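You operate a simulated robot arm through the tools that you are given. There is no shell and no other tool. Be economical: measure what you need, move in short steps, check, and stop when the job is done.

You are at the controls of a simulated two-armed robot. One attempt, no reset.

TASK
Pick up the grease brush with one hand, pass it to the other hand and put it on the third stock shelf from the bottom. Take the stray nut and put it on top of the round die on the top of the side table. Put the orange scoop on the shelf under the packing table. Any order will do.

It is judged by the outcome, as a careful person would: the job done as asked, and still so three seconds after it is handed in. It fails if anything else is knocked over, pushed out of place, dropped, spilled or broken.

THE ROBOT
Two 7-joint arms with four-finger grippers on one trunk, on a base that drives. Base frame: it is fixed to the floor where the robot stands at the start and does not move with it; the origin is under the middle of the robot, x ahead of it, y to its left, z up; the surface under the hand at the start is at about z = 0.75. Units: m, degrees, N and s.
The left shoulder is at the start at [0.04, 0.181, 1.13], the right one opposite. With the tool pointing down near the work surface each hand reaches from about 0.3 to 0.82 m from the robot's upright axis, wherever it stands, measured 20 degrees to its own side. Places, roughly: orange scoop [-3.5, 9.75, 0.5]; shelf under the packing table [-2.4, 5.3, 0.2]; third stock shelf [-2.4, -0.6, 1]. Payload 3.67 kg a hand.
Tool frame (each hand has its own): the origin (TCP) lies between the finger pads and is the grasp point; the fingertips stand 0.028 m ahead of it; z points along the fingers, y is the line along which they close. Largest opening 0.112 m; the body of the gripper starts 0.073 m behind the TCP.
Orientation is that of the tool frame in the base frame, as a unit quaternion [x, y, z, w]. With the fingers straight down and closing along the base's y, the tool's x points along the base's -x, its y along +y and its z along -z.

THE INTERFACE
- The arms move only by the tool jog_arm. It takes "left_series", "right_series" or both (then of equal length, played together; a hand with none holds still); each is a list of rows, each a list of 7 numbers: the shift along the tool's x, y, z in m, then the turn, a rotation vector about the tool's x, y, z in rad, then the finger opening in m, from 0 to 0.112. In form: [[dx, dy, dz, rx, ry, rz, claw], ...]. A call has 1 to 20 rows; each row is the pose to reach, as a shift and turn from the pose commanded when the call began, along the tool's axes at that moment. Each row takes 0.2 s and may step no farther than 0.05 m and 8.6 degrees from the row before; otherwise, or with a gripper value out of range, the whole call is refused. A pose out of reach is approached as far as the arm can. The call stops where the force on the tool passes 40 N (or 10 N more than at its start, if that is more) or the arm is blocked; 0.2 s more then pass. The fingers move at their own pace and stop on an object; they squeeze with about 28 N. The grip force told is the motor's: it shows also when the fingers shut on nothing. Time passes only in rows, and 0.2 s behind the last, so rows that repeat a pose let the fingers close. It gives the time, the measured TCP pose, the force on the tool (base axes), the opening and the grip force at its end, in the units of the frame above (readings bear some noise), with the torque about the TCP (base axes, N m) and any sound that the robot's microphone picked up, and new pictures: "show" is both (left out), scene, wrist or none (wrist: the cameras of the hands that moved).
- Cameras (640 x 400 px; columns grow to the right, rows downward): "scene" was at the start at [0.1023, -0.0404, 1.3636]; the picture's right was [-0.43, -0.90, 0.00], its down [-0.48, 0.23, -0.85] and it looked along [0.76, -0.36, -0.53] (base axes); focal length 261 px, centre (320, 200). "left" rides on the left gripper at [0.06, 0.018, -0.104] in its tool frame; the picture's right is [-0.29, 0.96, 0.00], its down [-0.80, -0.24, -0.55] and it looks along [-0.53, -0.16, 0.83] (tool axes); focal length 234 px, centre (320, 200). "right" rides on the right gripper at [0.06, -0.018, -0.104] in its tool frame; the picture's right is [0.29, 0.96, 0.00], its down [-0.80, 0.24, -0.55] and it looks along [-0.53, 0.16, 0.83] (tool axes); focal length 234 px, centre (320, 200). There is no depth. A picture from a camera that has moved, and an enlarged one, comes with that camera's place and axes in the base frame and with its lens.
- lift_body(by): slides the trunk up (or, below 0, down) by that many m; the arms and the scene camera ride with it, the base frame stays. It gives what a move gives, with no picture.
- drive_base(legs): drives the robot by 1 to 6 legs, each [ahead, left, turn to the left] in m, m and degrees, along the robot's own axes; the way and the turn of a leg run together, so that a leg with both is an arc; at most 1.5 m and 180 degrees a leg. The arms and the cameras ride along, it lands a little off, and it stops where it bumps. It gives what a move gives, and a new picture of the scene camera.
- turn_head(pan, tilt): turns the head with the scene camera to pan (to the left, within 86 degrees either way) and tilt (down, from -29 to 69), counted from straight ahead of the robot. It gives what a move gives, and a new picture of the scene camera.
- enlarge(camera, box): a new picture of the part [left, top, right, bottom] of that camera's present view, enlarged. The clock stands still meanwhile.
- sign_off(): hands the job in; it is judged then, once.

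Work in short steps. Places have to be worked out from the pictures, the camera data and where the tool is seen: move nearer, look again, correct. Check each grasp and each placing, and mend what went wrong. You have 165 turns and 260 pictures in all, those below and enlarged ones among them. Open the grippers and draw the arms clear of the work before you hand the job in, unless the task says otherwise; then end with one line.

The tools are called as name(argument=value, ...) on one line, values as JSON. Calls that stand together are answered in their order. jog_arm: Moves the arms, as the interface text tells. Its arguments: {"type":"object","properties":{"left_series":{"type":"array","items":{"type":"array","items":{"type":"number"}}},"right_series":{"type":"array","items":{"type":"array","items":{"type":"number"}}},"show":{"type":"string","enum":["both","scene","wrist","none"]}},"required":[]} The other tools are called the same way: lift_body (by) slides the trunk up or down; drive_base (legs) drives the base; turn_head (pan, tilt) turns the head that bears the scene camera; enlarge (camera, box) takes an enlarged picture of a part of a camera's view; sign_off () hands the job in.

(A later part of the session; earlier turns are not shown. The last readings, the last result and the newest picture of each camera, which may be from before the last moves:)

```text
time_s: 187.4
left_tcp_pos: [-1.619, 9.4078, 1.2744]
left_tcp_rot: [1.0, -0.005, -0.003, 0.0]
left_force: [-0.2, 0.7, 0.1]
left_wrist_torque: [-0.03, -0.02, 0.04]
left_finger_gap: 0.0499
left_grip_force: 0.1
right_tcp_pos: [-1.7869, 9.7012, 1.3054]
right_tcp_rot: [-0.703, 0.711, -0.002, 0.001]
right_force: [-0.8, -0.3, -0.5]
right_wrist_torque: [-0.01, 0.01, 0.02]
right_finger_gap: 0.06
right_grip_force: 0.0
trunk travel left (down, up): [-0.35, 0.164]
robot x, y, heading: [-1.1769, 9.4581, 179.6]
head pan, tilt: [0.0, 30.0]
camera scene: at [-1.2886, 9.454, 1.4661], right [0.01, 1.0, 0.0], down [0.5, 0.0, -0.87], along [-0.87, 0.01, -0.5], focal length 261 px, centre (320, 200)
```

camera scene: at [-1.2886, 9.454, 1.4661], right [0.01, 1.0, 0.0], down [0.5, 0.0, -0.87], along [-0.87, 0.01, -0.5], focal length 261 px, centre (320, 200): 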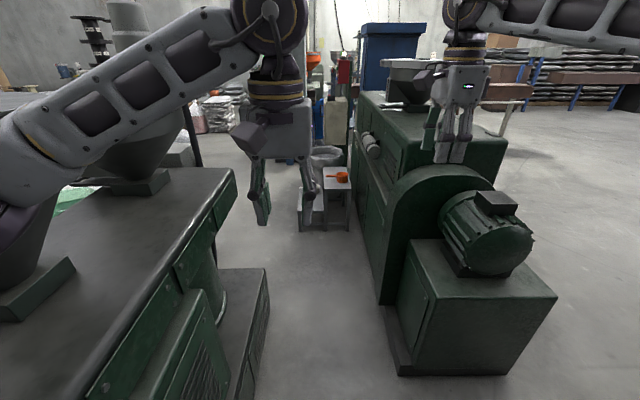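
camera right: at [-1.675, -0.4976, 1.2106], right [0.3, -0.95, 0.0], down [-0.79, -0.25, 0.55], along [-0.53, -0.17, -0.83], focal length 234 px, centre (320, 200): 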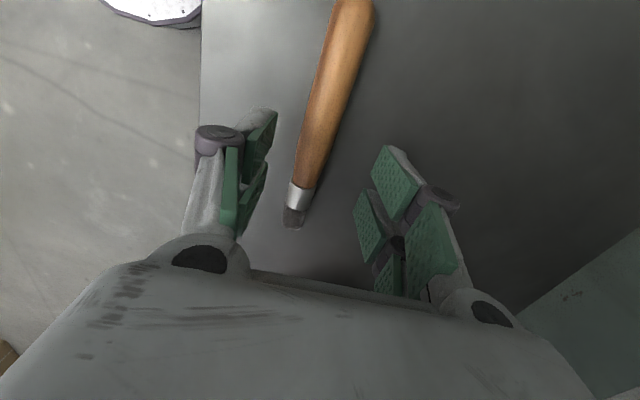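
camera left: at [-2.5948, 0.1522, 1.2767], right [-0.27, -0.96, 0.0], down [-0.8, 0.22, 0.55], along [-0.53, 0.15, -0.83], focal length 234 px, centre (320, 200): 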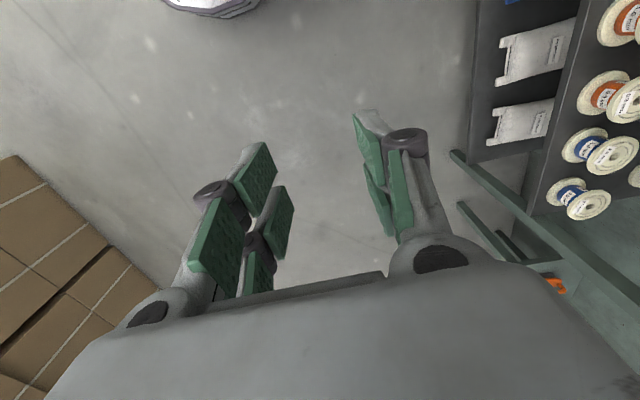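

The gap is about 0.73 m wide (y 9.14–9.87). I look down at my own base to judge whether it fits.

turn_head(pan=0, tilt=69)

turn_head(pan=-80, tilt=69)

```text
time_s: 188.4
left_tcp_pos: [-1.6186, 9.4086, 1.2735]
left_tcp_rot: [1.0, -0.005, -0.002, -0.001]
left_force: [-0.2, 0.0, -0.1]
left_wrist_torque: [0.0, -0.03, -0.02]
left_finger_gap: 0.05
left_grip_force: 0.1
right_tcp_pos: [-1.7871, 9.7012, 1.3054]
right_tcp_rot: [-0.704, 0.711, -0.001, 0.001]
right_force: [-0.3, -0.1, 0.7]
right_wrist_torque: [0.01, 0.01, 0.0]
right_finger_gap: 0.0601
right_grip_force: 0.1
trunk travel left (down, up): [-0.35, 0.164]
robot x, y, heading: [-1.1777, 9.4537, 179.6]
head pan, tilt: [0.0, 68.8]
camera scene: at [-1.2544, 9.4537, 1.4146], right [0.01, 1.0, 0.0], down [0.93, -0.01, -0.36], along [-0.36, 0.0, -0.93], focal length 261 px, centre (320, 200)
```

scene: 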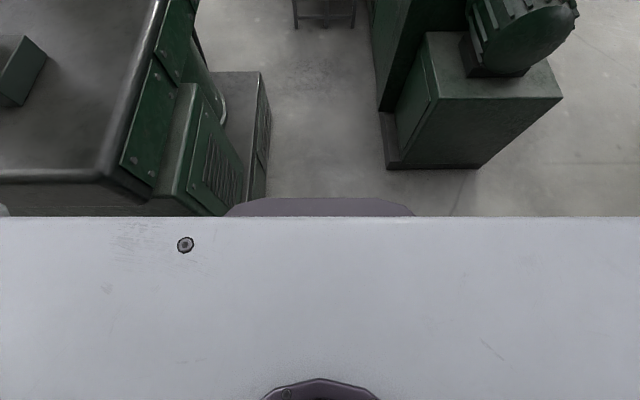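

```text
time_s: 190.0
left_tcp_pos: [-1.619, 9.4078, 1.2743]
left_tcp_rot: [1.0, -0.005, -0.002, 0.0]
left_force: [0.3, -0.1, -0.1]
left_wrist_torque: [0.0, -0.02, -0.01]
left_finger_gap: 0.0499
left_grip_force: 0.0
right_tcp_pos: [-1.7871, 9.7014, 1.3058]
right_tcp_rot: [-0.703, 0.711, 0.001, 0.001]
right_force: [-0.1, 0.0, -0.6]
right_wrist_torque: [-0.02, 0.04, -0.01]
right_finger_gap: 0.0599
right_grip_force: 0.1
trunk travel left (down, up): [-0.35, 0.164]
robot x, y, heading: [-1.1812, 9.4522, 179.5]
head pan, tilt: [-80.0, 68.8]
camera scene: at [-1.2079, 9.5084, 1.4146], right [0.99, 0.17, 0.0], down [0.15, -0.92, -0.36], along [-0.06, 0.36, -0.93], focal length 261 px, centre (320, 200)
```

scene: 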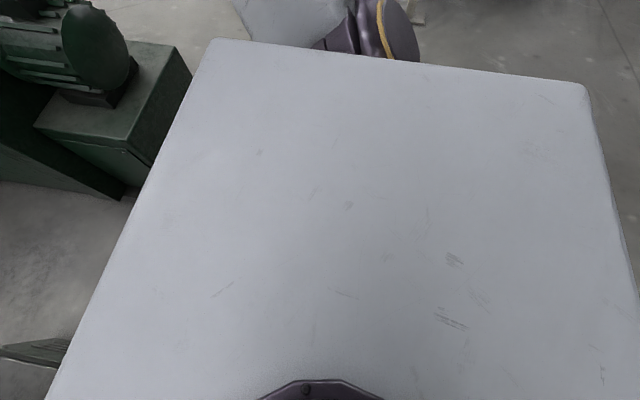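

By the earlier bump my base half-width is about 0.25–0.3 m, so it should fit down the middle. To keep the left elbow away from the hoppers I stretch the left arm forward first.

jog_arm(left_series=[[-0.045, -0.0, 0, 0, 0, 0, 0.05], [-0.09, -0.0, 0, 0, 0, 0, 0.05], [-0.135, -0.0, 0, 0, 0, 0, 0.05], [-0.18, -0.0, 0, 0, 0, 0, 0.05], [-0.225, -0.0, 0, 0, 0, 0, 0.05], [-0.26, -0.0, 0, 0, 0, 0, 0.05]], show="none")

turn_head(pan=30, tilt=20)

```text
time_s: 191.4
left_tcp_pos: [-1.8784, 9.4126, 1.2767]
left_tcp_rot: [1.0, -0.005, -0.001, 0.001]
left_force: [0.7, 0.6, -0.6]
left_wrist_torque: [-0.04, -0.02, 0.02]
left_finger_gap: 0.0501
left_grip_force: 0.1
right_tcp_pos: [-1.7879, 9.7026, 1.3045]
right_tcp_rot: [-0.704, 0.711, -0.001, -0.001]
right_force: [-0.4, 1.4, 0.0]
right_wrist_torque: [-0.01, -0.03, 0.01]
right_finger_gap: 0.0598
right_grip_force: 0.0
trunk travel left (down, up): [-0.35, 0.164]
robot x, y, heading: [-1.1768, 9.4491, 179.7]
head pan, tilt: [-80.0, 68.8]
```

```text
time_s: 193.2
left_tcp_pos: [-1.8783, 9.4113, 1.2745]
left_tcp_rot: [1.0, -0.005, -0.003, 0.0]
left_force: [-0.6, 0.1, -0.5]
left_wrist_torque: [-0.01, -0.04, 0.02]
left_finger_gap: 0.0499
left_grip_force: 0.0
right_tcp_pos: [-1.7891, 9.7022, 1.3045]
right_tcp_rot: [-0.703, 0.711, 0.0, -0.001]
right_force: [-0.1, 0.6, 0.0]
right_wrist_torque: [0.01, 0.0, 0.03]
right_finger_gap: 0.0599
right_grip_force: 0.1
trunk travel left (down, up): [-0.35, 0.164]
robot x, y, heading: [-1.1802, 9.4555, 179.4]
head pan, tilt: [30.0, 20.0]
camera scene: at [-1.2799, 9.4074, 1.4821], right [-0.49, 0.87, 0.0], down [0.3, 0.17, -0.94], along [-0.82, -0.46, -0.34], focal length 261 px, centre (320, 200)
```

scene: 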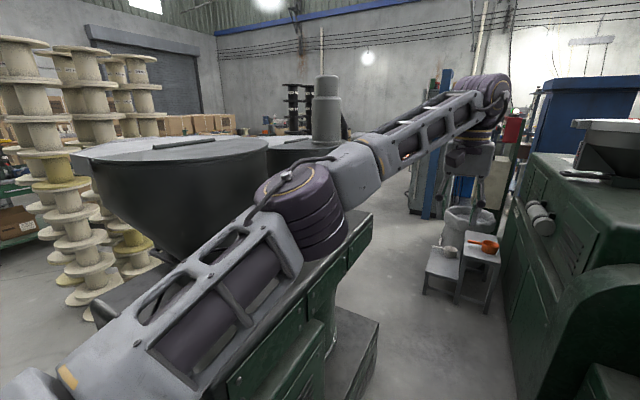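

The left elbow stays about 0.2 m off the hopper rims. I centre in the gap and go forward in two stages.

turn_head(pan=0, tilt=45)

drive_base(legs=[[0.4, -0.05, 0.5], [0.4, 0, 0]])

```text
time_s: 194.2
left_tcp_pos: [-1.8789, 9.411, 1.2755]
left_tcp_rot: [1.0, -0.005, -0.003, 0.001]
left_force: [-0.5, 0.3, 0.5]
left_wrist_torque: [-0.02, 0.02, -0.01]
left_finger_gap: 0.0498
left_grip_force: 0.1
right_tcp_pos: [-1.7875, 9.7004, 1.3053]
right_tcp_rot: [-0.704, 0.711, 0.001, 0.0]
right_force: [-0.7, -1.3, -0.7]
right_wrist_torque: [0.02, 0.01, 0.01]
right_finger_gap: 0.06
right_grip_force: 0.0
trunk travel left (down, up): [-0.35, 0.164]
robot x, y, heading: [-1.1827, 9.454, 179.6]
head pan, tilt: [0.0, 45.0]
camera scene: at [-1.2801, 9.4539, 1.4435], right [0.01, 1.0, 0.0], down [0.71, -0.01, -0.71], along [-0.71, 0.01, -0.71], focal length 261 px, centre (320, 200)
```

scene: 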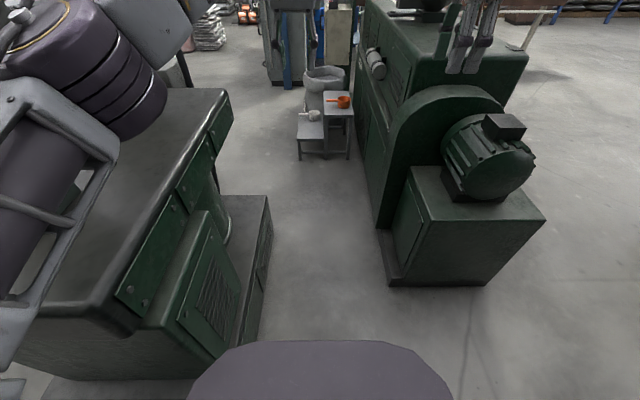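

```text
time_s: 198.9
left_tcp_pos: [-2.6817, 9.4615, 1.2756]
left_tcp_rot: [1.0, -0.002, -0.001, -0.001]
left_force: [0.1, 1.0, -0.9]
left_wrist_torque: [0.0, -0.01, 0.02]
left_finger_gap: 0.05
left_grip_force: 0.0
right_tcp_pos: [-2.5914, 9.7516, 1.3059]
right_tcp_rot: [-0.706, 0.708, 0.0, 0.001]
right_force: [0.1, 0.4, 0.6]
right_wrist_torque: [-0.01, 0.03, -0.01]
right_finger_gap: 0.0601
right_grip_force: 0.1
trunk travel left (down, up): [-0.35, 0.164]
robot x, y, heading: [-1.983, 9.5075, 180.1]
head pan, tilt: [0.0, 45.0]
camera scene: at [-2.0832, 9.5075, 1.4435], right [0.0, 1.0, 0.0], down [0.71, 0.0, -0.71], along [-0.71, 0.0, -0.71], focal length 261 px, centre (320, 200)
```

scene: 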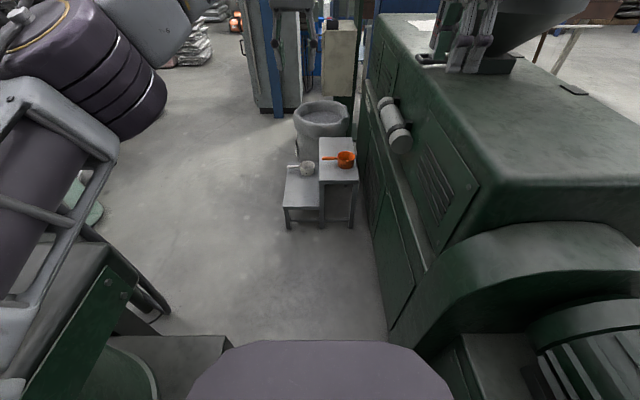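

No contact so far. I drive on 0.6 m to come within reach of the stool.

drive_base(legs=[[0.3, 0, 0], [0.3, 0, 0]])

```text
time_s: 202.7
left_tcp_pos: [-3.2796, 9.4542, 1.2768]
left_tcp_rot: [1.0, 0.003, -0.003, 0.0]
left_force: [-0.2, 0.0, 0.5]
left_wrist_torque: [0.04, 0.04, 0.0]
left_finger_gap: 0.05
left_grip_force: 0.0
right_tcp_pos: [-3.1922, 9.7463, 1.3068]
right_tcp_rot: [0.709, -0.705, 0.0, 0.001]
right_force: [0.0, -0.3, -0.5]
right_wrist_torque: [0.0, -0.04, 0.0]
right_finger_gap: 0.06
right_grip_force: 0.0
trunk travel left (down, up): [-0.35, 0.164]
robot x, y, heading: [-2.5808, 9.5058, -179.5]
head pan, tilt: [0.0, 45.0]
camera scene: at [-2.6818, 9.5061, 1.4435], right [-0.01, 1.0, 0.0], down [0.71, 0.0, -0.71], along [-0.71, 0.0, -0.71], focal length 261 px, centre (320, 200)
```

scene: 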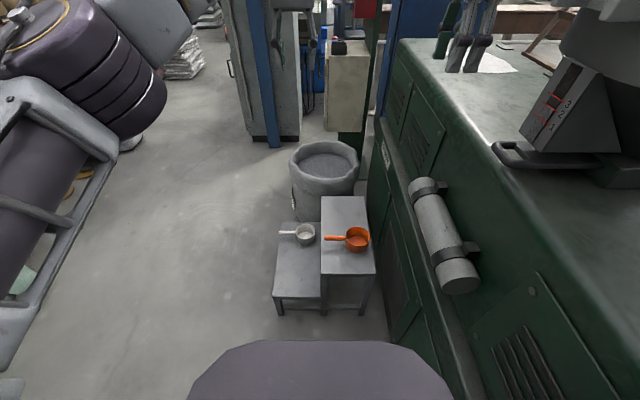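

The scoop is close. The right elbow may overhang the extruder (top at z≈1.12), so I check on the right and zoom on the scoop.

enlarge(camera="scene", box=[260, 180, 400, 290])

turn_head(pan=-60, tilt=35)

```text
3.64 times, centred on (330, 235) of scene
camera zoom: at [-2.6818, 9.5061, 1.4435], right [-0.01, 1.0, 0.0], down [0.71, 0.0, -0.71], along [-0.71, 0.0, -0.71], focal length 950 px, centre (284, 73)
```

zoom: 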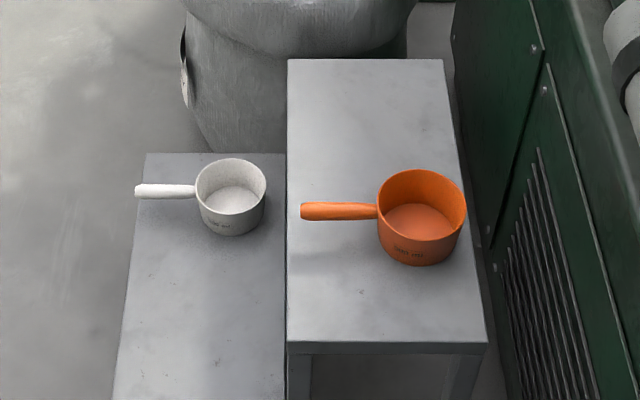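

```text
time_s: 204.0
left_tcp_pos: [-3.2814, 9.4549, 1.275]
left_tcp_rot: [1.0, 0.002, -0.001, 0.0]
left_force: [0.1, 0.0, -0.6]
left_wrist_torque: [0.01, 0.03, 0.0]
left_finger_gap: 0.0499
left_grip_force: 0.0
right_tcp_pos: [-3.1936, 9.7462, 1.3063]
right_tcp_rot: [0.709, -0.705, 0.0, 0.001]
right_force: [0.1, -0.2, -0.6]
right_wrist_torque: [0.02, -0.03, 0.02]
right_finger_gap: 0.0599
right_grip_force: 0.0
trunk travel left (down, up): [-0.35, 0.164]
robot x, y, heading: [-2.587, 9.5086, -179.9]
head pan, tilt: [-60.0, 35.0]
camera scene: at [-2.6469, 9.5825, 1.4582], right [0.86, 0.51, 0.0], down [0.29, -0.5, -0.82], along [-0.41, 0.71, -0.57], focal length 261 px, centre (320, 200)
```

scene: 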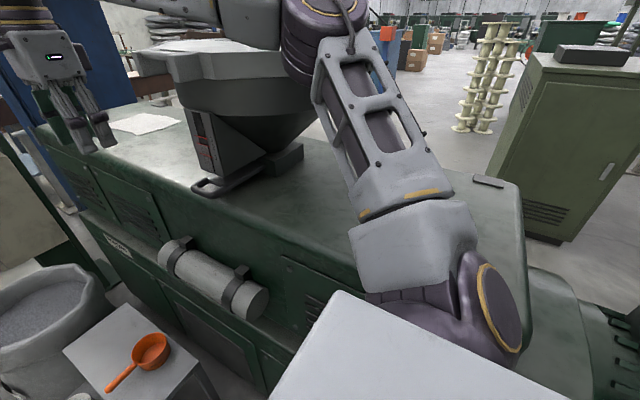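

The handle lies along y from about 9.527 to 9.615 at x≈-3.346, z≈0.55. I'll use the left hand. First I raise the right hand so its arm clears the extruder, advance 0.12 m, and lower the trunk 0.1 m.

jog_arm(right_series=[[0, 0, -0.04, 0, 0, 0, 0.06], [0, 0, -0.08, 0, 0, 0, 0.06], [0, 0, -0.12, 0, 0, 0, 0.06]], show="none")

drive_base(legs=[[0.12, 0.0, 0]])

lift_body(by=-0.1)

turn_head(pan=-20, tilt=45)

```text
time_s: 204.8
left_tcp_pos: [-3.2775, 9.4545, 1.2786]
left_tcp_rot: [1.0, 0.002, -0.003, 0.0]
left_force: [0.5, 0.0, -0.2]
left_wrist_torque: [-0.01, 0.0, 0.0]
left_finger_gap: 0.0498
left_grip_force: 0.1
right_tcp_pos: [-3.1626, 9.7617, 1.4061]
right_tcp_rot: [0.708, -0.706, -0.002, 0.001]
right_force: [0.4, -1.0, 0.9]
right_wrist_torque: [-0.03, 0.06, -0.02]
right_finger_gap: 0.0602
right_grip_force: 0.0
right hand out of reach, approached as far as the arm can: row 2, 3
trunk travel left (down, up): [-0.35, 0.164]
robot x, y, heading: [-2.5848, 9.5064, -179.8]
head pan, tilt: [-60.0, 35.0]
```

```text
time_s: 206.0
left_tcp_pos: [-3.3778, 9.4573, 1.2756]
left_tcp_rot: [1.0, 0.0, -0.003, 0.0]
left_force: [0.4, 0.8, 0.0]
left_wrist_torque: [-0.02, 0.03, 0.0]
left_finger_gap: 0.0502
left_grip_force: 0.0
right_tcp_pos: [-3.2627, 9.7645, 1.4056]
right_tcp_rot: [-0.707, 0.707, 0.002, -0.003]
right_force: [0.0, -0.3, 0.1]
right_wrist_torque: [0.0, 0.01, -0.01]
right_finger_gap: 0.0602
right_grip_force: 0.1
trunk travel left (down, up): [-0.35, 0.164]
robot x, y, heading: [-2.681, 9.5073, -180.0]
head pan, tilt: [-60.0, 35.0]
stopped in leg 1: the robot was blocked; the commanded pose is now the measured one
camera scene: at [-2.743, 9.5818, 1.4583], right [0.87, 0.5, 0.0], down [0.29, -0.5, -0.82], along [-0.41, 0.71, -0.57], focal length 261 px, centre (320, 200)
```

scene: 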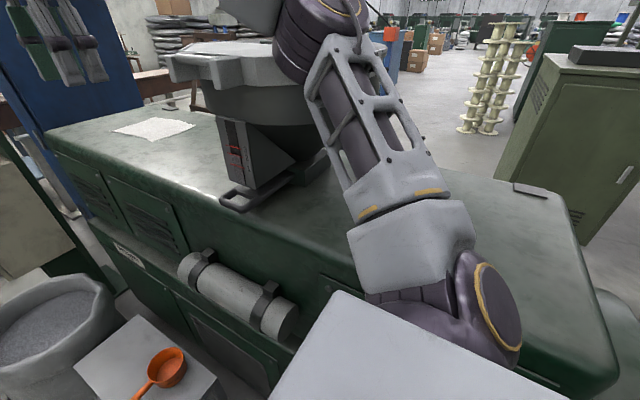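

```text
time_s: 207.3
left_tcp_pos: [-3.364, 9.4396, 1.1841]
left_tcp_rot: [1.0, 0.0, -0.009, -0.008]
left_force: [0.1, 0.8, 0.8]
left_wrist_torque: [0.04, 0.01, 0.01]
left_finger_gap: 0.0499
left_grip_force: 0.1
right_tcp_pos: [-3.243, 9.7414, 1.3262]
right_tcp_rot: [0.71, -0.704, -0.018, 0.007]
right_force: [-0.5, 0.3, -0.5]
right_wrist_torque: [0.01, 0.02, 0.0]
right_finger_gap: 0.06
right_grip_force: 0.1
trunk travel left (down, up): [-0.25, 0.264]
robot x, y, heading: [-2.6794, 9.5063, -179.8]
head pan, tilt: [-60.0, 35.0]
```

```text
time_s: 208.4
left_tcp_pos: [-3.3638, 9.4406, 1.1863]
left_tcp_rot: [1.0, 0.0, -0.009, -0.008]
left_force: [0.4, 0.0, 1.3]
left_wrist_torque: [-0.01, -0.02, -0.01]
left_finger_gap: 0.0499
left_grip_force: 0.1
right_tcp_pos: [-3.2434, 9.7409, 1.3254]
right_tcp_rot: [0.709, -0.705, -0.018, 0.006]
right_force: [-0.1, -0.5, 0.1]
right_wrist_torque: [0.02, 0.02, -0.01]
right_finger_gap: 0.06
right_grip_force: 0.0
trunk travel left (down, up): [-0.25, 0.264]
robot x, y, heading: [-2.6811, 9.5072, -179.8]
head pan, tilt: [-20.0, 45.0]
camera scene: at [-2.7588, 9.5145, 1.3461], right [0.34, 0.94, 0.01], down [0.65, -0.23, -0.72], along [-0.67, 0.25, -0.69], focal length 261 px, centre (320, 200)
```

scene: 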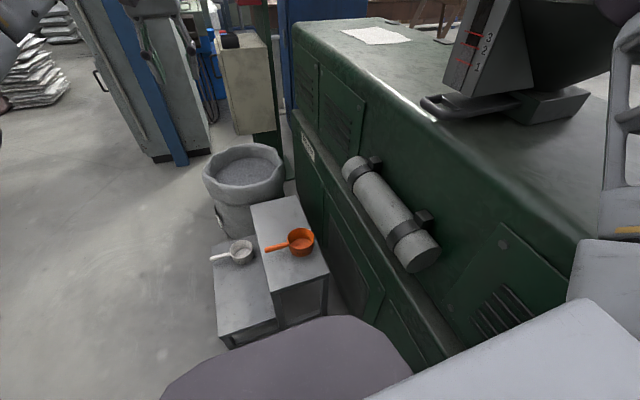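

The drive was blocked, and after lowering the trunk is slightly tilted, so the right arm is touching the extruder or its hopper. I undo both: trunk up, then back.

lift_body(by=0.1)

drive_base(legs=[[-0.25, 0, 0]])

turn_head(pan=-70, tilt=25)

```text
time_s: 209.8
left_tcp_pos: [-3.3716, 9.4547, 1.2794]
left_tcp_rot: [1.0, 0.0, -0.004, -0.001]
left_force: [0.1, 0.4, -0.4]
left_wrist_torque: [0.03, 0.03, -0.01]
left_finger_gap: 0.0499
left_grip_force: 0.1
right_tcp_pos: [-3.2564, 9.7625, 1.4096]
right_tcp_rot: [-0.705, 0.709, 0.004, -0.004]
right_force: [0.0, -0.4, 0.2]
right_wrist_torque: [-0.02, 0.02, -0.01]
right_finger_gap: 0.0599
right_grip_force: 0.0
trunk travel left (down, up): [-0.35, 0.164]
robot x, y, heading: [-2.6815, 9.5109, -180.0]
head pan, tilt: [-20.0, 45.0]
```

```text
time_s: 211.6
left_tcp_pos: [-3.1308, 9.4595, 1.274]
left_tcp_rot: [1.0, -0.002, -0.001, 0.0]
left_force: [0.4, -0.5, -0.3]
left_wrist_torque: [0.0, 0.03, -0.01]
left_finger_gap: 0.0497
left_grip_force: 0.1
right_tcp_pos: [-3.0149, 9.7655, 1.4058]
right_tcp_rot: [-0.706, 0.708, 0.002, -0.002]
right_force: [-0.6, -0.4, 0.4]
right_wrist_torque: [0.01, -0.03, -0.01]
right_finger_gap: 0.06
right_grip_force: 0.0
trunk travel left (down, up): [-0.35, 0.164]
robot x, y, heading: [-2.428, 9.5073, 179.9]
head pan, tilt: [-20.0, 45.0]
camera scene: at [-2.5279, 9.5344, 1.4433], right [0.34, 0.94, 0.0], down [0.66, -0.24, -0.71], along [-0.66, 0.24, -0.71], focal length 261 px, centre (320, 200)
```

scene: 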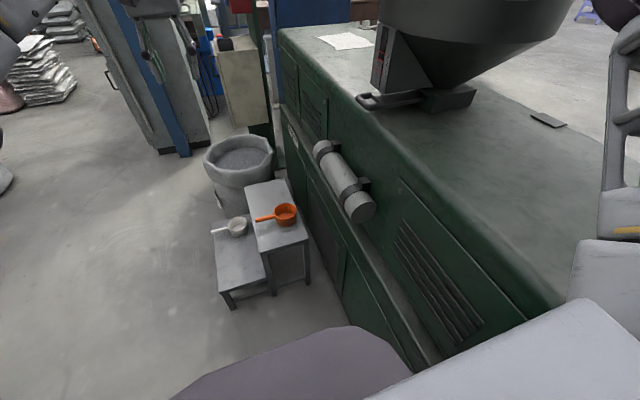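

```text
time_s: 212.8
left_tcp_pos: [-3.1307, 9.4599, 1.2763]
left_tcp_rot: [1.0, -0.002, 0.0, 0.0]
left_force: [-0.1, -0.8, 0.3]
left_wrist_torque: [-0.02, 0.0, -0.03]
left_finger_gap: 0.0502
left_grip_force: 0.1
right_tcp_pos: [-3.0147, 9.7654, 1.4055]
right_tcp_rot: [-0.706, 0.709, 0.001, -0.002]
right_force: [-0.6, 0.2, 0.4]
right_wrist_torque: [0.0, 0.01, 0.0]
right_finger_gap: 0.0601
right_grip_force: 0.1
trunk travel left (down, up): [-0.35, 0.164]
robot x, y, heading: [-2.4323, 9.5089, 179.8]
head pan, tilt: [-70.0, 25.0]
camera scene: at [-2.4822, 9.593, 1.474], right [0.94, 0.34, 0.0], down [0.14, -0.4, -0.91], along [-0.31, 0.85, -0.42], focal length 261 px, centre (320, 200)
```

scene: 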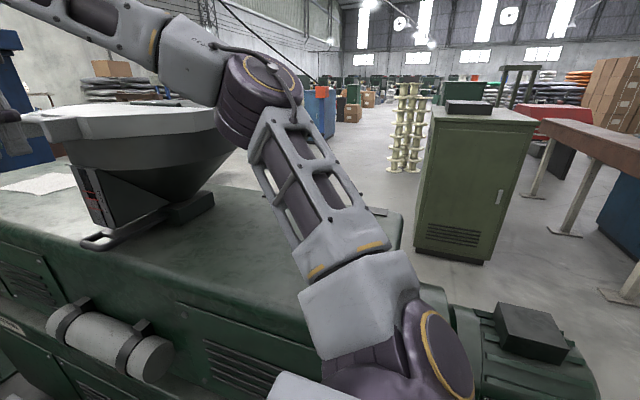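

The right elbow is next to the extruder's hopper rim, and that is what blocked me; nothing appears displaced. It is better to approach the stool from its open south side facing +y. I ease forward a little and turn left out of the gap.

drive_base(legs=[[0.12, 0, 0], [0, 0, 25]])

turn_head(pan=10, tilt=40)

```text
time_s: 215.4
left_tcp_pos: [-3.1661, 9.1727, 1.2742]
left_tcp_rot: [0.977, 0.212, 0.0, -0.001]
left_force: [0.3, 1.1, -0.1]
left_wrist_torque: [-0.02, 0.01, 0.02]
left_finger_gap: 0.0503
left_grip_force: 0.1
right_tcp_pos: [-3.1872, 9.4986, 1.4058]
right_tcp_rot: [0.841, -0.541, 0.0, 0.002]
right_force: [0.5, -0.4, -0.1]
right_wrist_torque: [-0.02, -0.02, 0.01]
right_finger_gap: 0.0602
right_grip_force: 0.1
trunk travel left (down, up): [-0.35, 0.164]
robot x, y, heading: [-2.5494, 9.508, -155.4]
head pan, tilt: [-70.0, 25.0]
camera scene: at [-2.6333, 9.5637, 1.474], right [0.71, 0.7, 0.0], down [0.3, -0.3, -0.91], along [-0.64, 0.65, -0.42], focal length 261 px, centre (320, 200)
```

scene: 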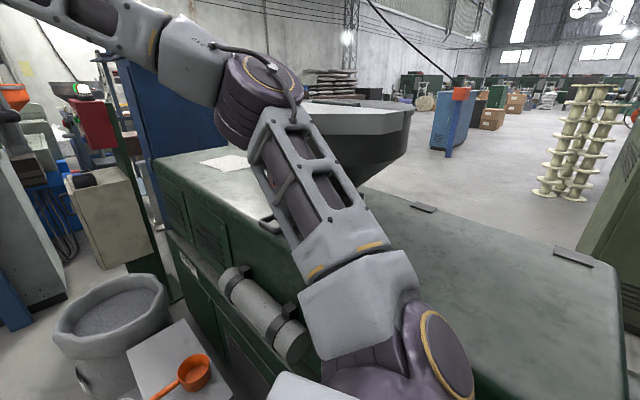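

```text
time_s: 216.9
left_tcp_pos: [-3.1653, 9.1724, 1.2754]
left_tcp_rot: [0.977, 0.212, -0.001, 0.0]
left_force: [-0.4, -0.1, -0.4]
left_wrist_torque: [0.02, 0.01, 0.0]
left_finger_gap: 0.0499
left_grip_force: 0.0
right_tcp_pos: [-3.1866, 9.4988, 1.4061]
right_tcp_rot: [0.841, -0.541, -0.001, 0.003]
right_force: [0.2, -0.1, -0.5]
right_wrist_torque: [0.0, -0.01, -0.01]
right_finger_gap: 0.06
right_grip_force: 0.0
trunk travel left (down, up): [-0.35, 0.164]
robot x, y, heading: [-2.5521, 9.5111, -155.5]
head pan, tilt: [10.0, 40.0]
camera scene: at [-2.638, 9.4499, 1.4507], right [-0.57, 0.82, 0.0], down [0.53, 0.36, -0.77], along [-0.63, -0.43, -0.64], focal length 261 px, centre (320, 200)
```

scene: 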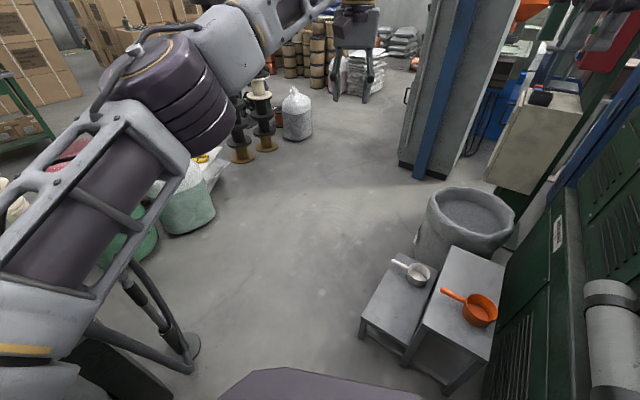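

Turning worked. I look at the end of machine 1 to see how wide the passage is between it and the stool.

turn_head(pan=60, tilt=50)

```text
time_s: 218.1
left_tcp_pos: [-3.1645, 9.1718, 1.2738]
left_tcp_rot: [0.977, 0.213, -0.002, 0.0]
left_force: [0.2, -0.7, 0.1]
left_wrist_torque: [-0.01, 0.02, 0.03]
left_finger_gap: 0.0502
left_grip_force: 0.2
right_tcp_pos: [-3.1875, 9.4992, 1.4063]
right_tcp_rot: [0.841, -0.541, -0.001, 0.004]
right_force: [-0.8, 0.8, 0.2]
right_wrist_torque: [-0.01, 0.0, 0.01]
right_finger_gap: 0.06
right_grip_force: 0.0
trunk travel left (down, up): [-0.35, 0.164]
robot x, y, heading: [-2.5557, 9.5066, -155.6]
head pan, tilt: [60.0, 50.0]
camera scene: at [-2.5753, 9.4214, 1.4365], right [-1.0, 0.09, 0.0], down [0.07, 0.76, -0.64], along [-0.06, -0.64, -0.77], focal length 261 px, centre (320, 200)
```

scene: 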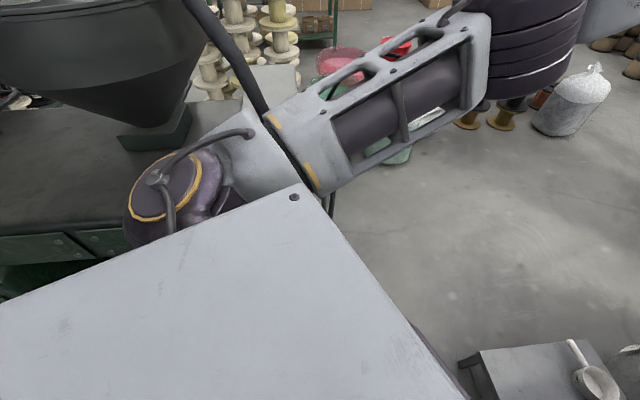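

The passage is only about 0.6 m wide, too tight. Alternative: from the east side, stretch the right arm straight forward so its elbow comes inward, and reach the scoop with the left hand underneath. I set up the arms here in free space.

jog_arm(left_series=[[0.02, 0.04, 0, 0, 0, 0, 0.05], [0.04, 0.08, 0, 0, 0, 0, 0.05], [0.06, 0.12, 0, 0, 0, 0, 0.05], [0.08, 0.14, 0, 0, 0, 0, 0.05], [0.1, 0.15, 0, 0, 0, 0, 0.05], [0.1, 0.15, 0, 0, 0, 0, 0.05], [0.1, 0.15, 0, 0, 0, 0, 0.05]], right_series=[[0, 0, 0.04, 0, 0, 0, 0.06], [0.01, 0.02, 0.08, 0, 0, 0, 0.06], [0.03, 0.04, 0.11, 0, 0, 0, 0.06], [0.05, 0.07, 0.14, 0, 0, 0, 0.06], [0.08, 0.1, 0.16, 0, 0, 0, 0.06], [0.11, 0.13, 0.18, 0, 0, 0, 0.06], [0.13, 0.16, 0.2, 0, 0, 0, 0.06]], show="none")

turn_head(pan=-40, tilt=35)

```text
time_s: 219.7
left_tcp_pos: [-3.0125, 9.0756, 1.2741]
left_tcp_rot: [0.977, 0.212, 0.0, -0.001]
left_force: [-0.5, 0.2, -0.3]
left_wrist_torque: [-0.01, 0.01, -0.01]
left_finger_gap: 0.0501
left_grip_force: 0.1
right_tcp_pos: [-3.2248, 9.4127, 1.1986]
right_tcp_rot: [0.841, -0.541, 0.0, 0.004]
right_force: [0.0, 0.3, -0.1]
right_wrist_torque: [0.0, -0.03, 0.0]
right_finger_gap: 0.06
right_grip_force: 0.1
right hand out of reach, approached as far as the arm can: row 4, 5, 6, 7
trunk travel left (down, up): [-0.35, 0.164]
robot x, y, heading: [-2.5481, 9.5083, -155.4]
head pan, tilt: [60.0, 50.0]
```

```text
time_s: 221.5
left_tcp_pos: [-3.0115, 9.0769, 1.2755]
left_tcp_rot: [0.977, 0.212, -0.001, 0.0]
left_force: [-0.6, 0.6, 0.2]
left_wrist_torque: [-0.03, -0.01, 0.07]
left_finger_gap: 0.0499
left_grip_force: 0.1
right_tcp_pos: [-3.2246, 9.4136, 1.1995]
right_tcp_rot: [0.841, -0.54, -0.001, 0.004]
right_force: [-0.2, 0.2, 0.0]
right_wrist_torque: [-0.01, 0.02, -0.01]
right_finger_gap: 0.06
right_grip_force: 0.0
trunk travel left (down, up): [-0.35, 0.164]
robot x, y, heading: [-2.5482, 9.5096, -155.3]
head pan, tilt: [-40.0, 35.0]
camera scene: at [-2.6528, 9.5213, 1.4582], right [0.26, 0.96, 0.0], down [0.55, -0.15, -0.82], along [-0.79, 0.22, -0.57], focal length 261 px, centre (320, 200)
```

scene: 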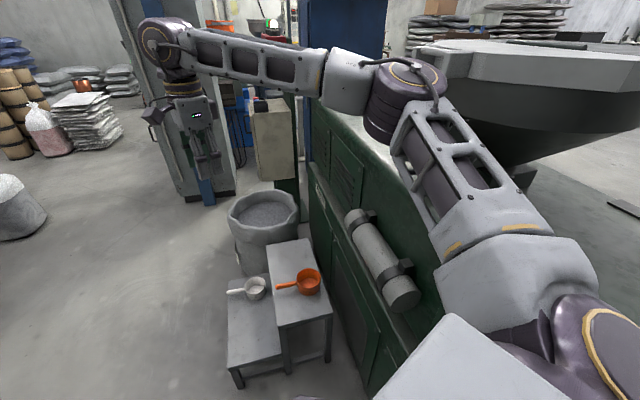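

The right elbow still points out. A better stance: robot at about [-2.87,9.33] facing heading 120°, with the left hand working at its ideal side and the right arm tucked short. I tuck the right hand first.

jog_arm(right_series=[[-0.01, -0.04, -0.01, 0, 0, -0.1, 0.06], [-0.02, -0.08, -0.02, 0, 0, -0.2, 0.06], [-0.03, -0.12, -0.03, 0, 0, -0.3, 0.06], [-0.04, -0.16, -0.04, 0, 0, -0.4, 0.06], [-0.05, -0.2, -0.05, 0, 0, -0.5, 0.06], [-0.06, -0.24, -0.06, 0, 0, -0.6, 0.06], [-0.07, -0.28, -0.06, 0, 0, -0.7, 0.06], [-0.08, -0.32, -0.06, 0, 0, -0.8, 0.06]], left_series=[[0.02, 0, 0, 0, 0, 0, 0.05], [0.04, 0, 0, 0, 0, 0, 0.05], [0.06, 0, 0, 0, 0, 0, 0.05], [0.08, 0, 0, 0, 0, 0, 0.05], [0.1, 0, 0, 0, 0, 0, 0.05], [0.1, 0, 0, 0, 0, 0, 0.05], [0.1, 0, 0, 0, 0, 0, 0.05], [0.1, 0, 0, 0, 0, 0, 0.05]], show="none")

turn_head(pan=-60, tilt=30)

```text
time_s: 223.3
left_tcp_pos: [-2.9186, 9.1214, 1.2746]
left_tcp_rot: [0.977, 0.212, -0.002, 0.002]
left_force: [0.2, -0.1, 0.2]
left_wrist_torque: [-0.02, 0.03, -0.02]
left_finger_gap: 0.0499
left_grip_force: 0.0
right_tcp_pos: [-2.9608, 9.6202, 1.2564]
right_tcp_rot: [0.985, -0.171, -0.003, 0.003]
right_force: [-0.4, 0.1, 0.1]
right_wrist_torque: [0.0, 0.05, -0.01]
right_finger_gap: 0.0599
right_grip_force: 0.0
trunk travel left (down, up): [-0.35, 0.164]
robot x, y, heading: [-2.5511, 9.5071, -155.5]
head pan, tilt: [-40.0, 35.0]
```

```text
time_s: 224.1
left_tcp_pos: [-2.9204, 9.1186, 1.2738]
left_tcp_rot: [0.977, 0.213, -0.001, 0.001]
left_force: [-0.5, -0.4, -1.2]
left_wrist_torque: [-0.02, 0.01, 0.0]
left_finger_gap: 0.05
left_grip_force: 0.2
right_tcp_pos: [-2.9622, 9.6175, 1.2564]
right_tcp_rot: [0.985, -0.171, -0.002, 0.002]
right_force: [0.5, 0.7, 0.6]
right_wrist_torque: [0.02, -0.01, -0.02]
right_finger_gap: 0.0601
right_grip_force: 0.1
trunk travel left (down, up): [-0.35, 0.164]
robot x, y, heading: [-2.5491, 9.5095, -155.5]
head pan, tilt: [-60.0, 30.0]
camera scene: at [-2.6419, 9.5499, 1.466], right [0.58, 0.82, 0.0], down [0.41, -0.29, -0.87], along [-0.71, 0.5, -0.5], focal length 261 px, centre (320, 200)
```

scene: 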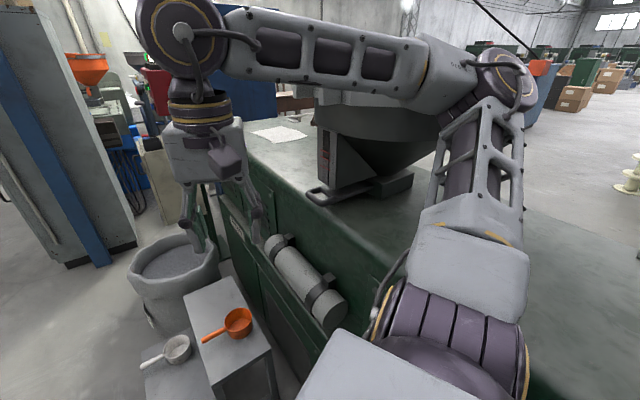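

The right arm is tucked (elbow radius ~0.5 m, z≈1.43). I drive forward 0.36 m and turn right in two stages.

drive_base(legs=[[0.36, 0.02, 0], [0, 0, -42]])

drive_base(legs=[[0, 0, -42]])

turn_head(pan=20, tilt=50)

```text
time_s: 226.0
left_tcp_pos: [-3.1384, 9.0319, 1.2746]
left_tcp_rot: [0.986, 0.164, -0.005, -0.007]
left_force: [-0.6, 0.0, -0.5]
left_wrist_torque: [-0.01, 0.03, 0.0]
left_finger_gap: 0.0498
left_grip_force: 0.0
right_tcp_pos: [-3.1324, 9.5314, 1.2634]
right_tcp_rot: [0.976, -0.217, -0.017, -0.01]
right_force: [0.2, 0.3, 0.2]
right_wrist_torque: [-0.04, -0.05, 0.01]
right_finger_gap: 0.06
right_grip_force: 0.0
trunk travel left (down, up): [-0.35, 0.164]
robot x, y, heading: [-2.7447, 9.3977, -160.7]
head pan, tilt: [-60.0, 30.0]
stopped in leg 1: the robot was blocked; the commanded pose is now the measured one
camera scene: at [-2.8182, 9.4316, 1.4674], right [0.65, 0.76, 0.0], down [0.37, -0.32, -0.87], along [-0.66, 0.57, -0.49], focal length 261 px, centre (320, 200)
```

scene: 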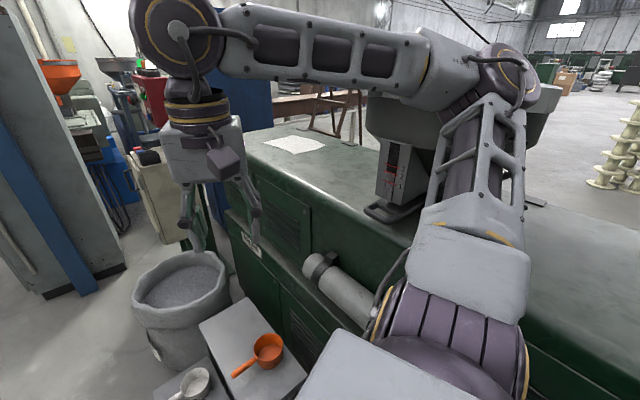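

```text
time_s: 228.5
left_tcp_pos: [-3.2854, 9.4112, 1.2745]
left_tcp_rot: [0.98, -0.201, -0.002, 0.001]
left_force: [0.2, -0.7, 0.2]
left_wrist_torque: [-0.01, 0.02, 0.01]
left_finger_gap: 0.0499
left_grip_force: 0.0
right_tcp_pos: [-2.9435, 9.7756, 1.2568]
right_tcp_rot: [0.832, -0.555, -0.006, -0.005]
right_force: [0.6, -0.4, 0.7]
right_wrist_torque: [0.0, -0.02, -0.03]
right_finger_gap: 0.0598
right_grip_force: 0.1
trunk travel left (down, up): [-0.35, 0.164]
robot x, y, heading: [-2.7476, 9.3989, 157.0]
head pan, tilt: [-60.0, 30.0]
camera scene: at [-2.7769, 9.4947, 1.466], right [0.99, 0.12, 0.0], down [0.06, -0.5, -0.87], along [-0.1, 0.86, -0.5], focal length 261 px, centre (320, 200)
```

scene: 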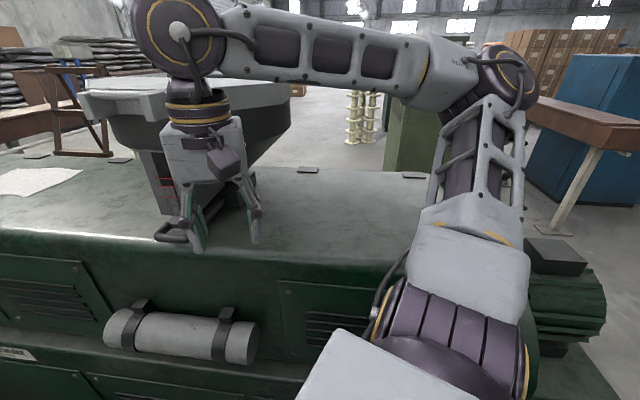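

```text
time_s: 230.1
left_tcp_pos: [-3.2848, 9.411, 1.2741]
left_tcp_rot: [0.98, -0.201, -0.002, 0.0]
left_force: [-0.2, -0.4, -0.3]
left_wrist_torque: [0.02, -0.02, 0.0]
left_finger_gap: 0.05
left_grip_force: 0.1
right_tcp_pos: [-2.9431, 9.7751, 1.2574]
right_tcp_rot: [0.832, -0.554, -0.005, -0.005]
right_force: [-0.4, -0.1, 0.7]
right_wrist_torque: [-0.02, 0.02, 0.0]
right_finger_gap: 0.0599
right_grip_force: 0.0
trunk travel left (down, up): [-0.35, 0.164]
robot x, y, heading: [-2.7496, 9.3999, 157.1]
head pan, tilt: [20.0, 50.0]
camera scene: at [-2.8429, 9.4089, 1.4365], right [0.05, 1.0, 0.0], down [0.76, -0.04, -0.64], along [-0.64, 0.03, -0.77], focal length 261 px, centre (320, 200)
```

scene: 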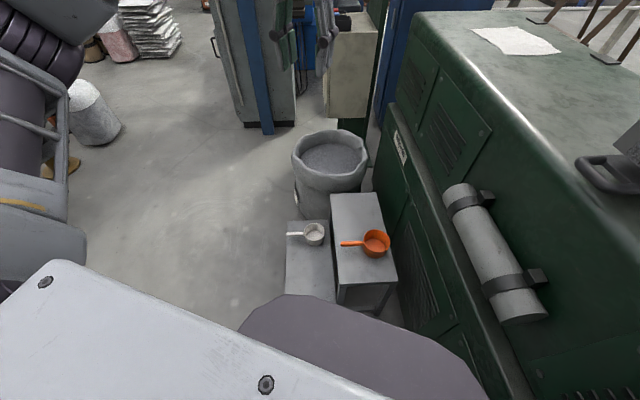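

The right arm brushed the hopper again, but turning has taken it clear, and the scoop and stool are undisturbed. I turn further right to heading ≈130°.

drive_base(legs=[[0, 0, -27]])

turn_head(pan=-40, tilt=35)

turn_head(pan=28, tilt=50)

```text
time_s: 231.9
left_tcp_pos: [-3.2212, 9.6527, 1.2734]
left_tcp_rot: [0.906, -0.423, -0.001, -0.001]
left_force: [0.3, -0.5, -0.2]
left_wrist_torque: [0.01, -0.02, -0.02]
left_finger_gap: 0.0501
left_grip_force: 0.1
right_tcp_pos: [-2.7532, 9.8237, 1.2566]
right_tcp_rot: [-0.68, 0.733, 0.004, 0.007]
right_force: [-0.2, 0.0, -0.4]
right_wrist_torque: [0.03, 0.0, 0.0]
right_finger_gap: 0.0603
right_grip_force: 0.1
trunk travel left (down, up): [-0.35, 0.164]
robot x, y, heading: [-2.7493, 9.3982, 130.1]
head pan, tilt: [20.0, 50.0]
camera scene: at [-2.8272, 9.4506, 1.4365], right [0.5, 0.87, 0.0], down [0.66, -0.38, -0.64], along [-0.56, 0.32, -0.77], focal length 261 px, centre (320, 200)
```

scene: 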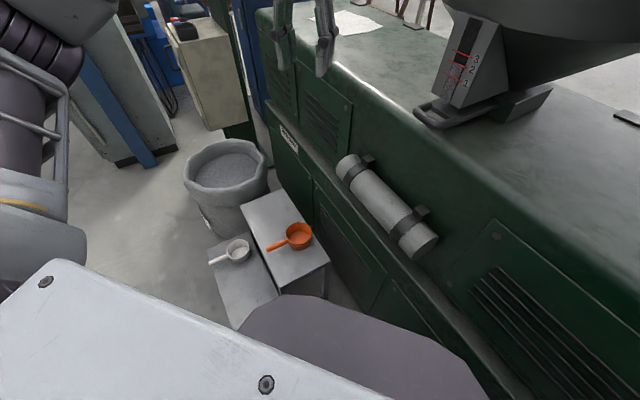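

```text
time_s: 233.2
left_tcp_pos: [-3.2218, 9.6524, 1.2738]
left_tcp_rot: [0.906, -0.424, -0.003, 0.0]
left_force: [-0.3, 0.1, 0.4]
left_wrist_torque: [0.0, -0.02, 0.03]
left_finger_gap: 0.0503
left_grip_force: 0.0
right_tcp_pos: [-2.7527, 9.8222, 1.2563]
right_tcp_rot: [-0.682, 0.732, 0.004, 0.007]
right_force: [-1.3, -0.3, 0.6]
right_wrist_torque: [0.01, 0.01, -0.02]
right_finger_gap: 0.0601
right_grip_force: 0.1
trunk travel left (down, up): [-0.35, 0.164]
robot x, y, heading: [-2.7507, 9.399, 130.0]
head pan, tilt: [-40.0, 35.0]
camera scene: at [-2.7605, 9.5003, 1.4582], right [1.0, 0.0, 0.0], down [0.0, -0.57, -0.82], along [0.0, 0.82, -0.57], focal length 261 px, centre (320, 200)
```

scene: 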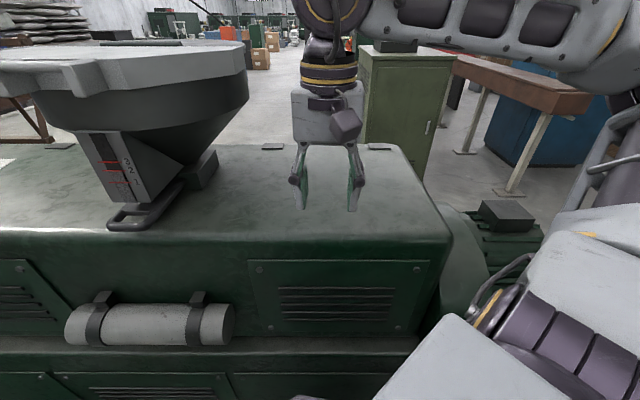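

```text
time_s: 234.6
left_tcp_pos: [-3.2215, 9.6514, 1.2742]
left_tcp_rot: [0.906, -0.424, -0.002, -0.002]
left_force: [0.1, -0.1, 0.1]
left_wrist_torque: [0.01, -0.01, 0.01]
left_finger_gap: 0.0499
left_grip_force: 0.1
right_tcp_pos: [-2.752, 9.8225, 1.2569]
right_tcp_rot: [-0.681, 0.733, 0.004, 0.007]
right_force: [-0.1, -0.3, -1.3]
right_wrist_torque: [0.03, -0.04, 0.01]
right_finger_gap: 0.0601
right_grip_force: 0.1
trunk travel left (down, up): [-0.35, 0.164]
robot x, y, heading: [-2.7469, 9.3986, 130.2]
head pan, tilt: [28.0, 50.0]
camera scene: at [-2.8318, 9.441, 1.4365], right [0.37, 0.93, 0.0], down [0.71, -0.29, -0.64], along [-0.6, 0.24, -0.77], focal length 261 px, centre (320, 200)
```

scene: 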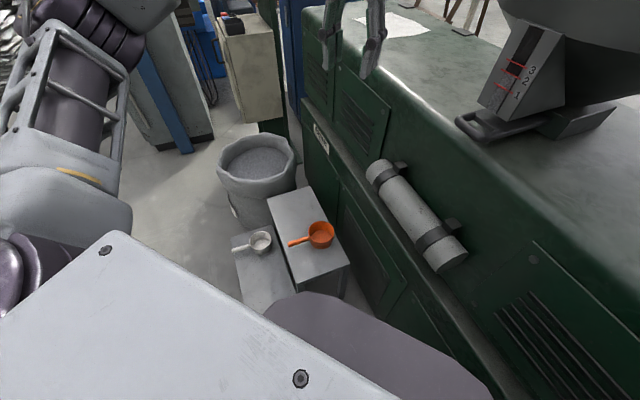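

The stance is good: the left hand can reach the handle without lowering the trunk. I move it over the handle with closing along x, down to z≈0.80, and open it wider.

jog_arm(left_series=[[-0.004, 0.029, 0.0, 0, 0, 0.1, 0.06], [-0.008, 0.058, 0.0, 0, 0, 0.2, 0.07], [-0.013, 0.087, 0.02, 0, 0, 0.3, 0.08], [-0.017, 0.116, 0.04, 0, 0, 0.4, 0.08], [-0.021, 0.145, 0.06, 0, 0, 0.5, 0.08], [-0.021, 0.145, 0.1, 0, 0, 0.6, 0.08], [-0.021, 0.145, 0.14, 0, 0, 0.696, 0.08], [-0.021, 0.145, 0.185, 0, 0, 0.696, 0.08], [-0.021, 0.145, 0.23, 0, 0, 0.696, 0.08], [-0.021, 0.145, 0.275, 0, 0, 0.696, 0.08], [-0.021, 0.145, 0.32, 0, 0, 0.696, 0.08], [-0.021, 0.145, 0.365, 0, 0, 0.696, 0.08], [-0.021, 0.145, 0.41, 0, 0, 0.696, 0.08]], show="both")

```text
time_s: 237.6
left_tcp_pos: [-3.2708, 9.5625, 0.9627]
left_tcp_rot: [-0.699, 0.714, 0.018, 0.036]
left_force: [0.7, -0.7, 0.0]
left_wrist_torque: [0.06, -0.02, -0.02]
left_finger_gap: 0.0798
left_grip_force: 0.1
left hand out of reach, approached as far as the arm can: row 6, 7, 8, 9, 10, 11, 12, 13
right_tcp_pos: [-2.7531, 9.8203, 1.2561]
right_tcp_rot: [-0.681, 0.732, 0.004, 0.008]
right_force: [0.5, 0.0, -0.6]
right_wrist_torque: [0.05, -0.01, 0.0]
right_finger_gap: 0.0599
right_grip_force: 0.1
trunk travel left (down, up): [-0.35, 0.164]
robot x, y, heading: [-2.7482, 9.3982, 130.2]
head pan, tilt: [28.0, 50.0]
stopped in row 13 (left hand): the arm was blocked; the commanded pose is now the measured one
camera scene: at [-2.8327, 9.4384, 1.4366], right [0.37, 0.93, 0.0], down [0.71, -0.28, -0.64], along [-0.6, 0.24, -0.77], focal length 261 px, centre (320, 200)
camera left: at [-3.2929, 9.4944, 1.0612], right [-0.95, 0.31, 0.0], down [0.24, 0.75, 0.62], along [0.19, 0.59, -0.79], focal length 234 px, centre (320, 200)
```

scene: 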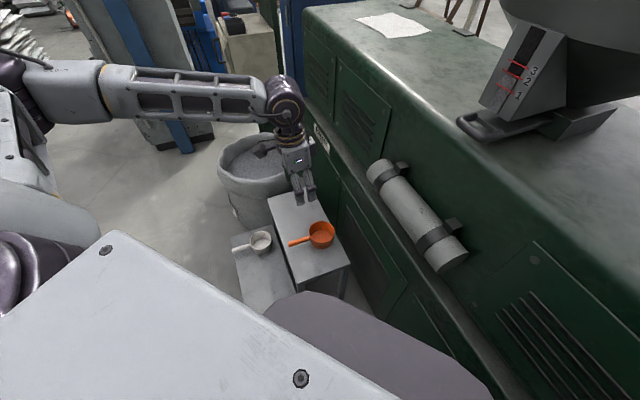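
left: 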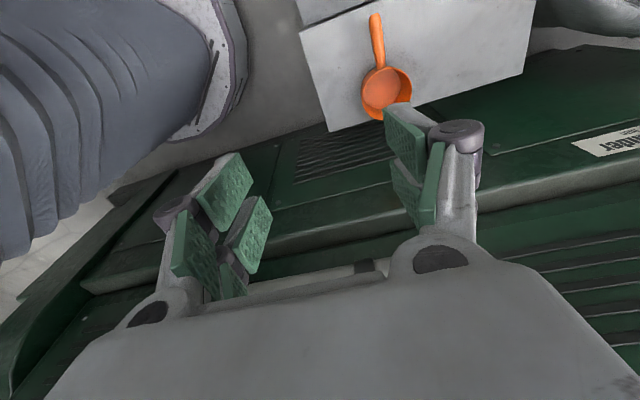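

The arms can't go that far below the shoulder, so the trunk must come down about 0.3 m. To make that safe I lift the left hand, tuck the right hand closer, and turn further right (heading ≈105°) so the right arm clears the extruder.

jog_arm(left_series=[[0, 0, -0.04, 0, 0, 0, 0.08], [0, 0, -0.08, 0, 0, 0, 0.08], [0, 0, -0.12, 0, 0, 0, 0.08], [0, 0, -0.16, 0, 0, 0, 0.08], [0, 0, -0.2, 0, 0, 0, 0.08]], right_series=[[0.015, -0.02, -0.01, 0, 0, 0, 0.06], [0.03, -0.045, -0.01, 0, 0, 0, 0.06], [0.045, -0.07, -0.01, 0, 0, 0, 0.06], [0.06, -0.09, -0.01, 0, 0, 0, 0.06], [0.072, -0.113, -0.01, 0, 0, 0, 0.06]], show="none")

drive_base(legs=[[0, 0, -25]])

turn_head(pan=-50, tilt=35)

```text
time_s: 238.8
left_tcp_pos: [-3.2759, 9.5488, 1.1596]
left_tcp_rot: [-0.699, 0.715, 0.017, 0.034]
left_force: [0.7, 0.6, 0.9]
left_wrist_torque: [0.0, 0.02, 0.01]
left_finger_gap: 0.0802
left_grip_force: 0.0
right_tcp_pos: [-2.6442, 9.7456, 1.2512]
right_tcp_rot: [-0.681, 0.731, -0.04, 0.004]
right_force: [1.5, -0.2, 0.8]
right_wrist_torque: [0.07, 0.15, 0.04]
right_finger_gap: 0.0602
right_grip_force: 0.1
trunk travel left (down, up): [-0.35, 0.164]
robot x, y, heading: [-2.745, 9.3989, 129.8]
head pan, tilt: [28.0, 50.0]
```

```text
time_s: 240.6
left_tcp_pos: [-3.1638, 9.7581, 1.1595]
left_tcp_rot: [-0.528, 0.849, 0.009, 0.037]
left_force: [0.1, 0.7, 0.0]
left_wrist_torque: [0.0, 0.0, -0.04]
left_finger_gap: 0.0801
left_grip_force: 0.0
right_tcp_pos: [-2.5068, 9.6668, 1.2665]
right_tcp_rot: [-0.506, 0.862, 0.001, 0.008]
right_force: [-0.5, -0.6, -0.3]
right_wrist_torque: [0.0, 0.0, -0.01]
right_finger_gap: 0.0601
right_grip_force: 0.1
trunk travel left (down, up): [-0.35, 0.164]
robot x, y, heading: [-2.7495, 9.397, 105.2]
head pan, tilt: [28.0, 50.0]
camera scene: at [-2.805, 9.4726, 1.4365], right [0.73, 0.68, 0.0], down [0.52, -0.56, -0.64], along [-0.44, 0.47, -0.77], focal length 261 px, centre (320, 200)
```

scene: 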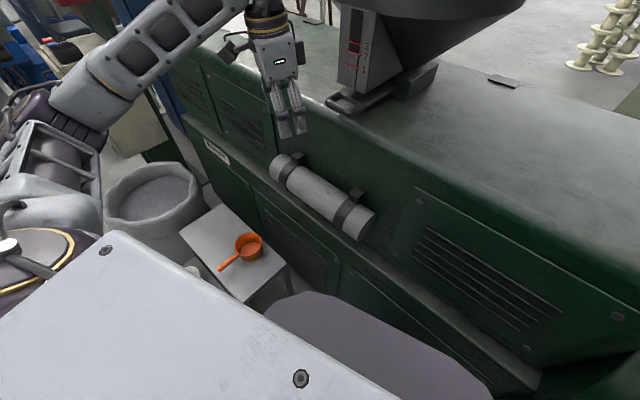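

```text
time_s: 242.1
left_tcp_pos: [-3.1636, 9.7575, 1.1589]
left_tcp_rot: [-0.528, 0.848, 0.009, 0.038]
left_force: [0.3, 0.3, -0.8]
left_wrist_torque: [-0.03, 0.0, 0.0]
left_finger_gap: 0.0799
left_grip_force: 0.1
right_tcp_pos: [-2.5076, 9.6666, 1.2644]
right_tcp_rot: [-0.507, 0.862, 0.003, 0.008]
right_force: [-0.7, 0.3, 0.0]
right_wrist_torque: [0.03, -0.01, 0.01]
right_finger_gap: 0.0601
right_grip_force: 0.0
trunk travel left (down, up): [-0.35, 0.164]
robot x, y, heading: [-2.7469, 9.3969, 105.1]
head pan, tilt: [-50.0, 35.0]
camera scene: at [-2.7022, 9.4887, 1.4582], right [0.82, -0.57, 0.0], down [-0.33, -0.47, -0.82], along [0.47, 0.67, -0.57], focal length 261 px, centre (320, 200)
```

scene: 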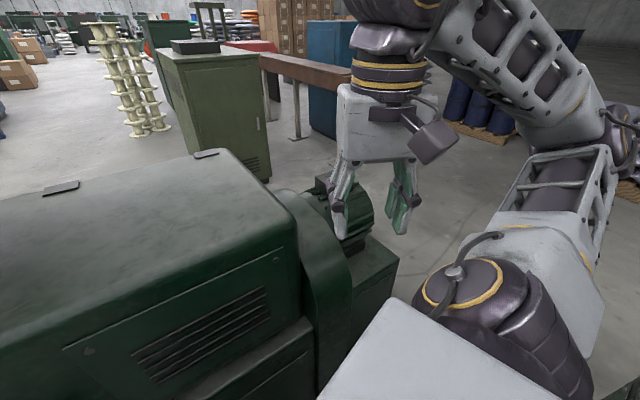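

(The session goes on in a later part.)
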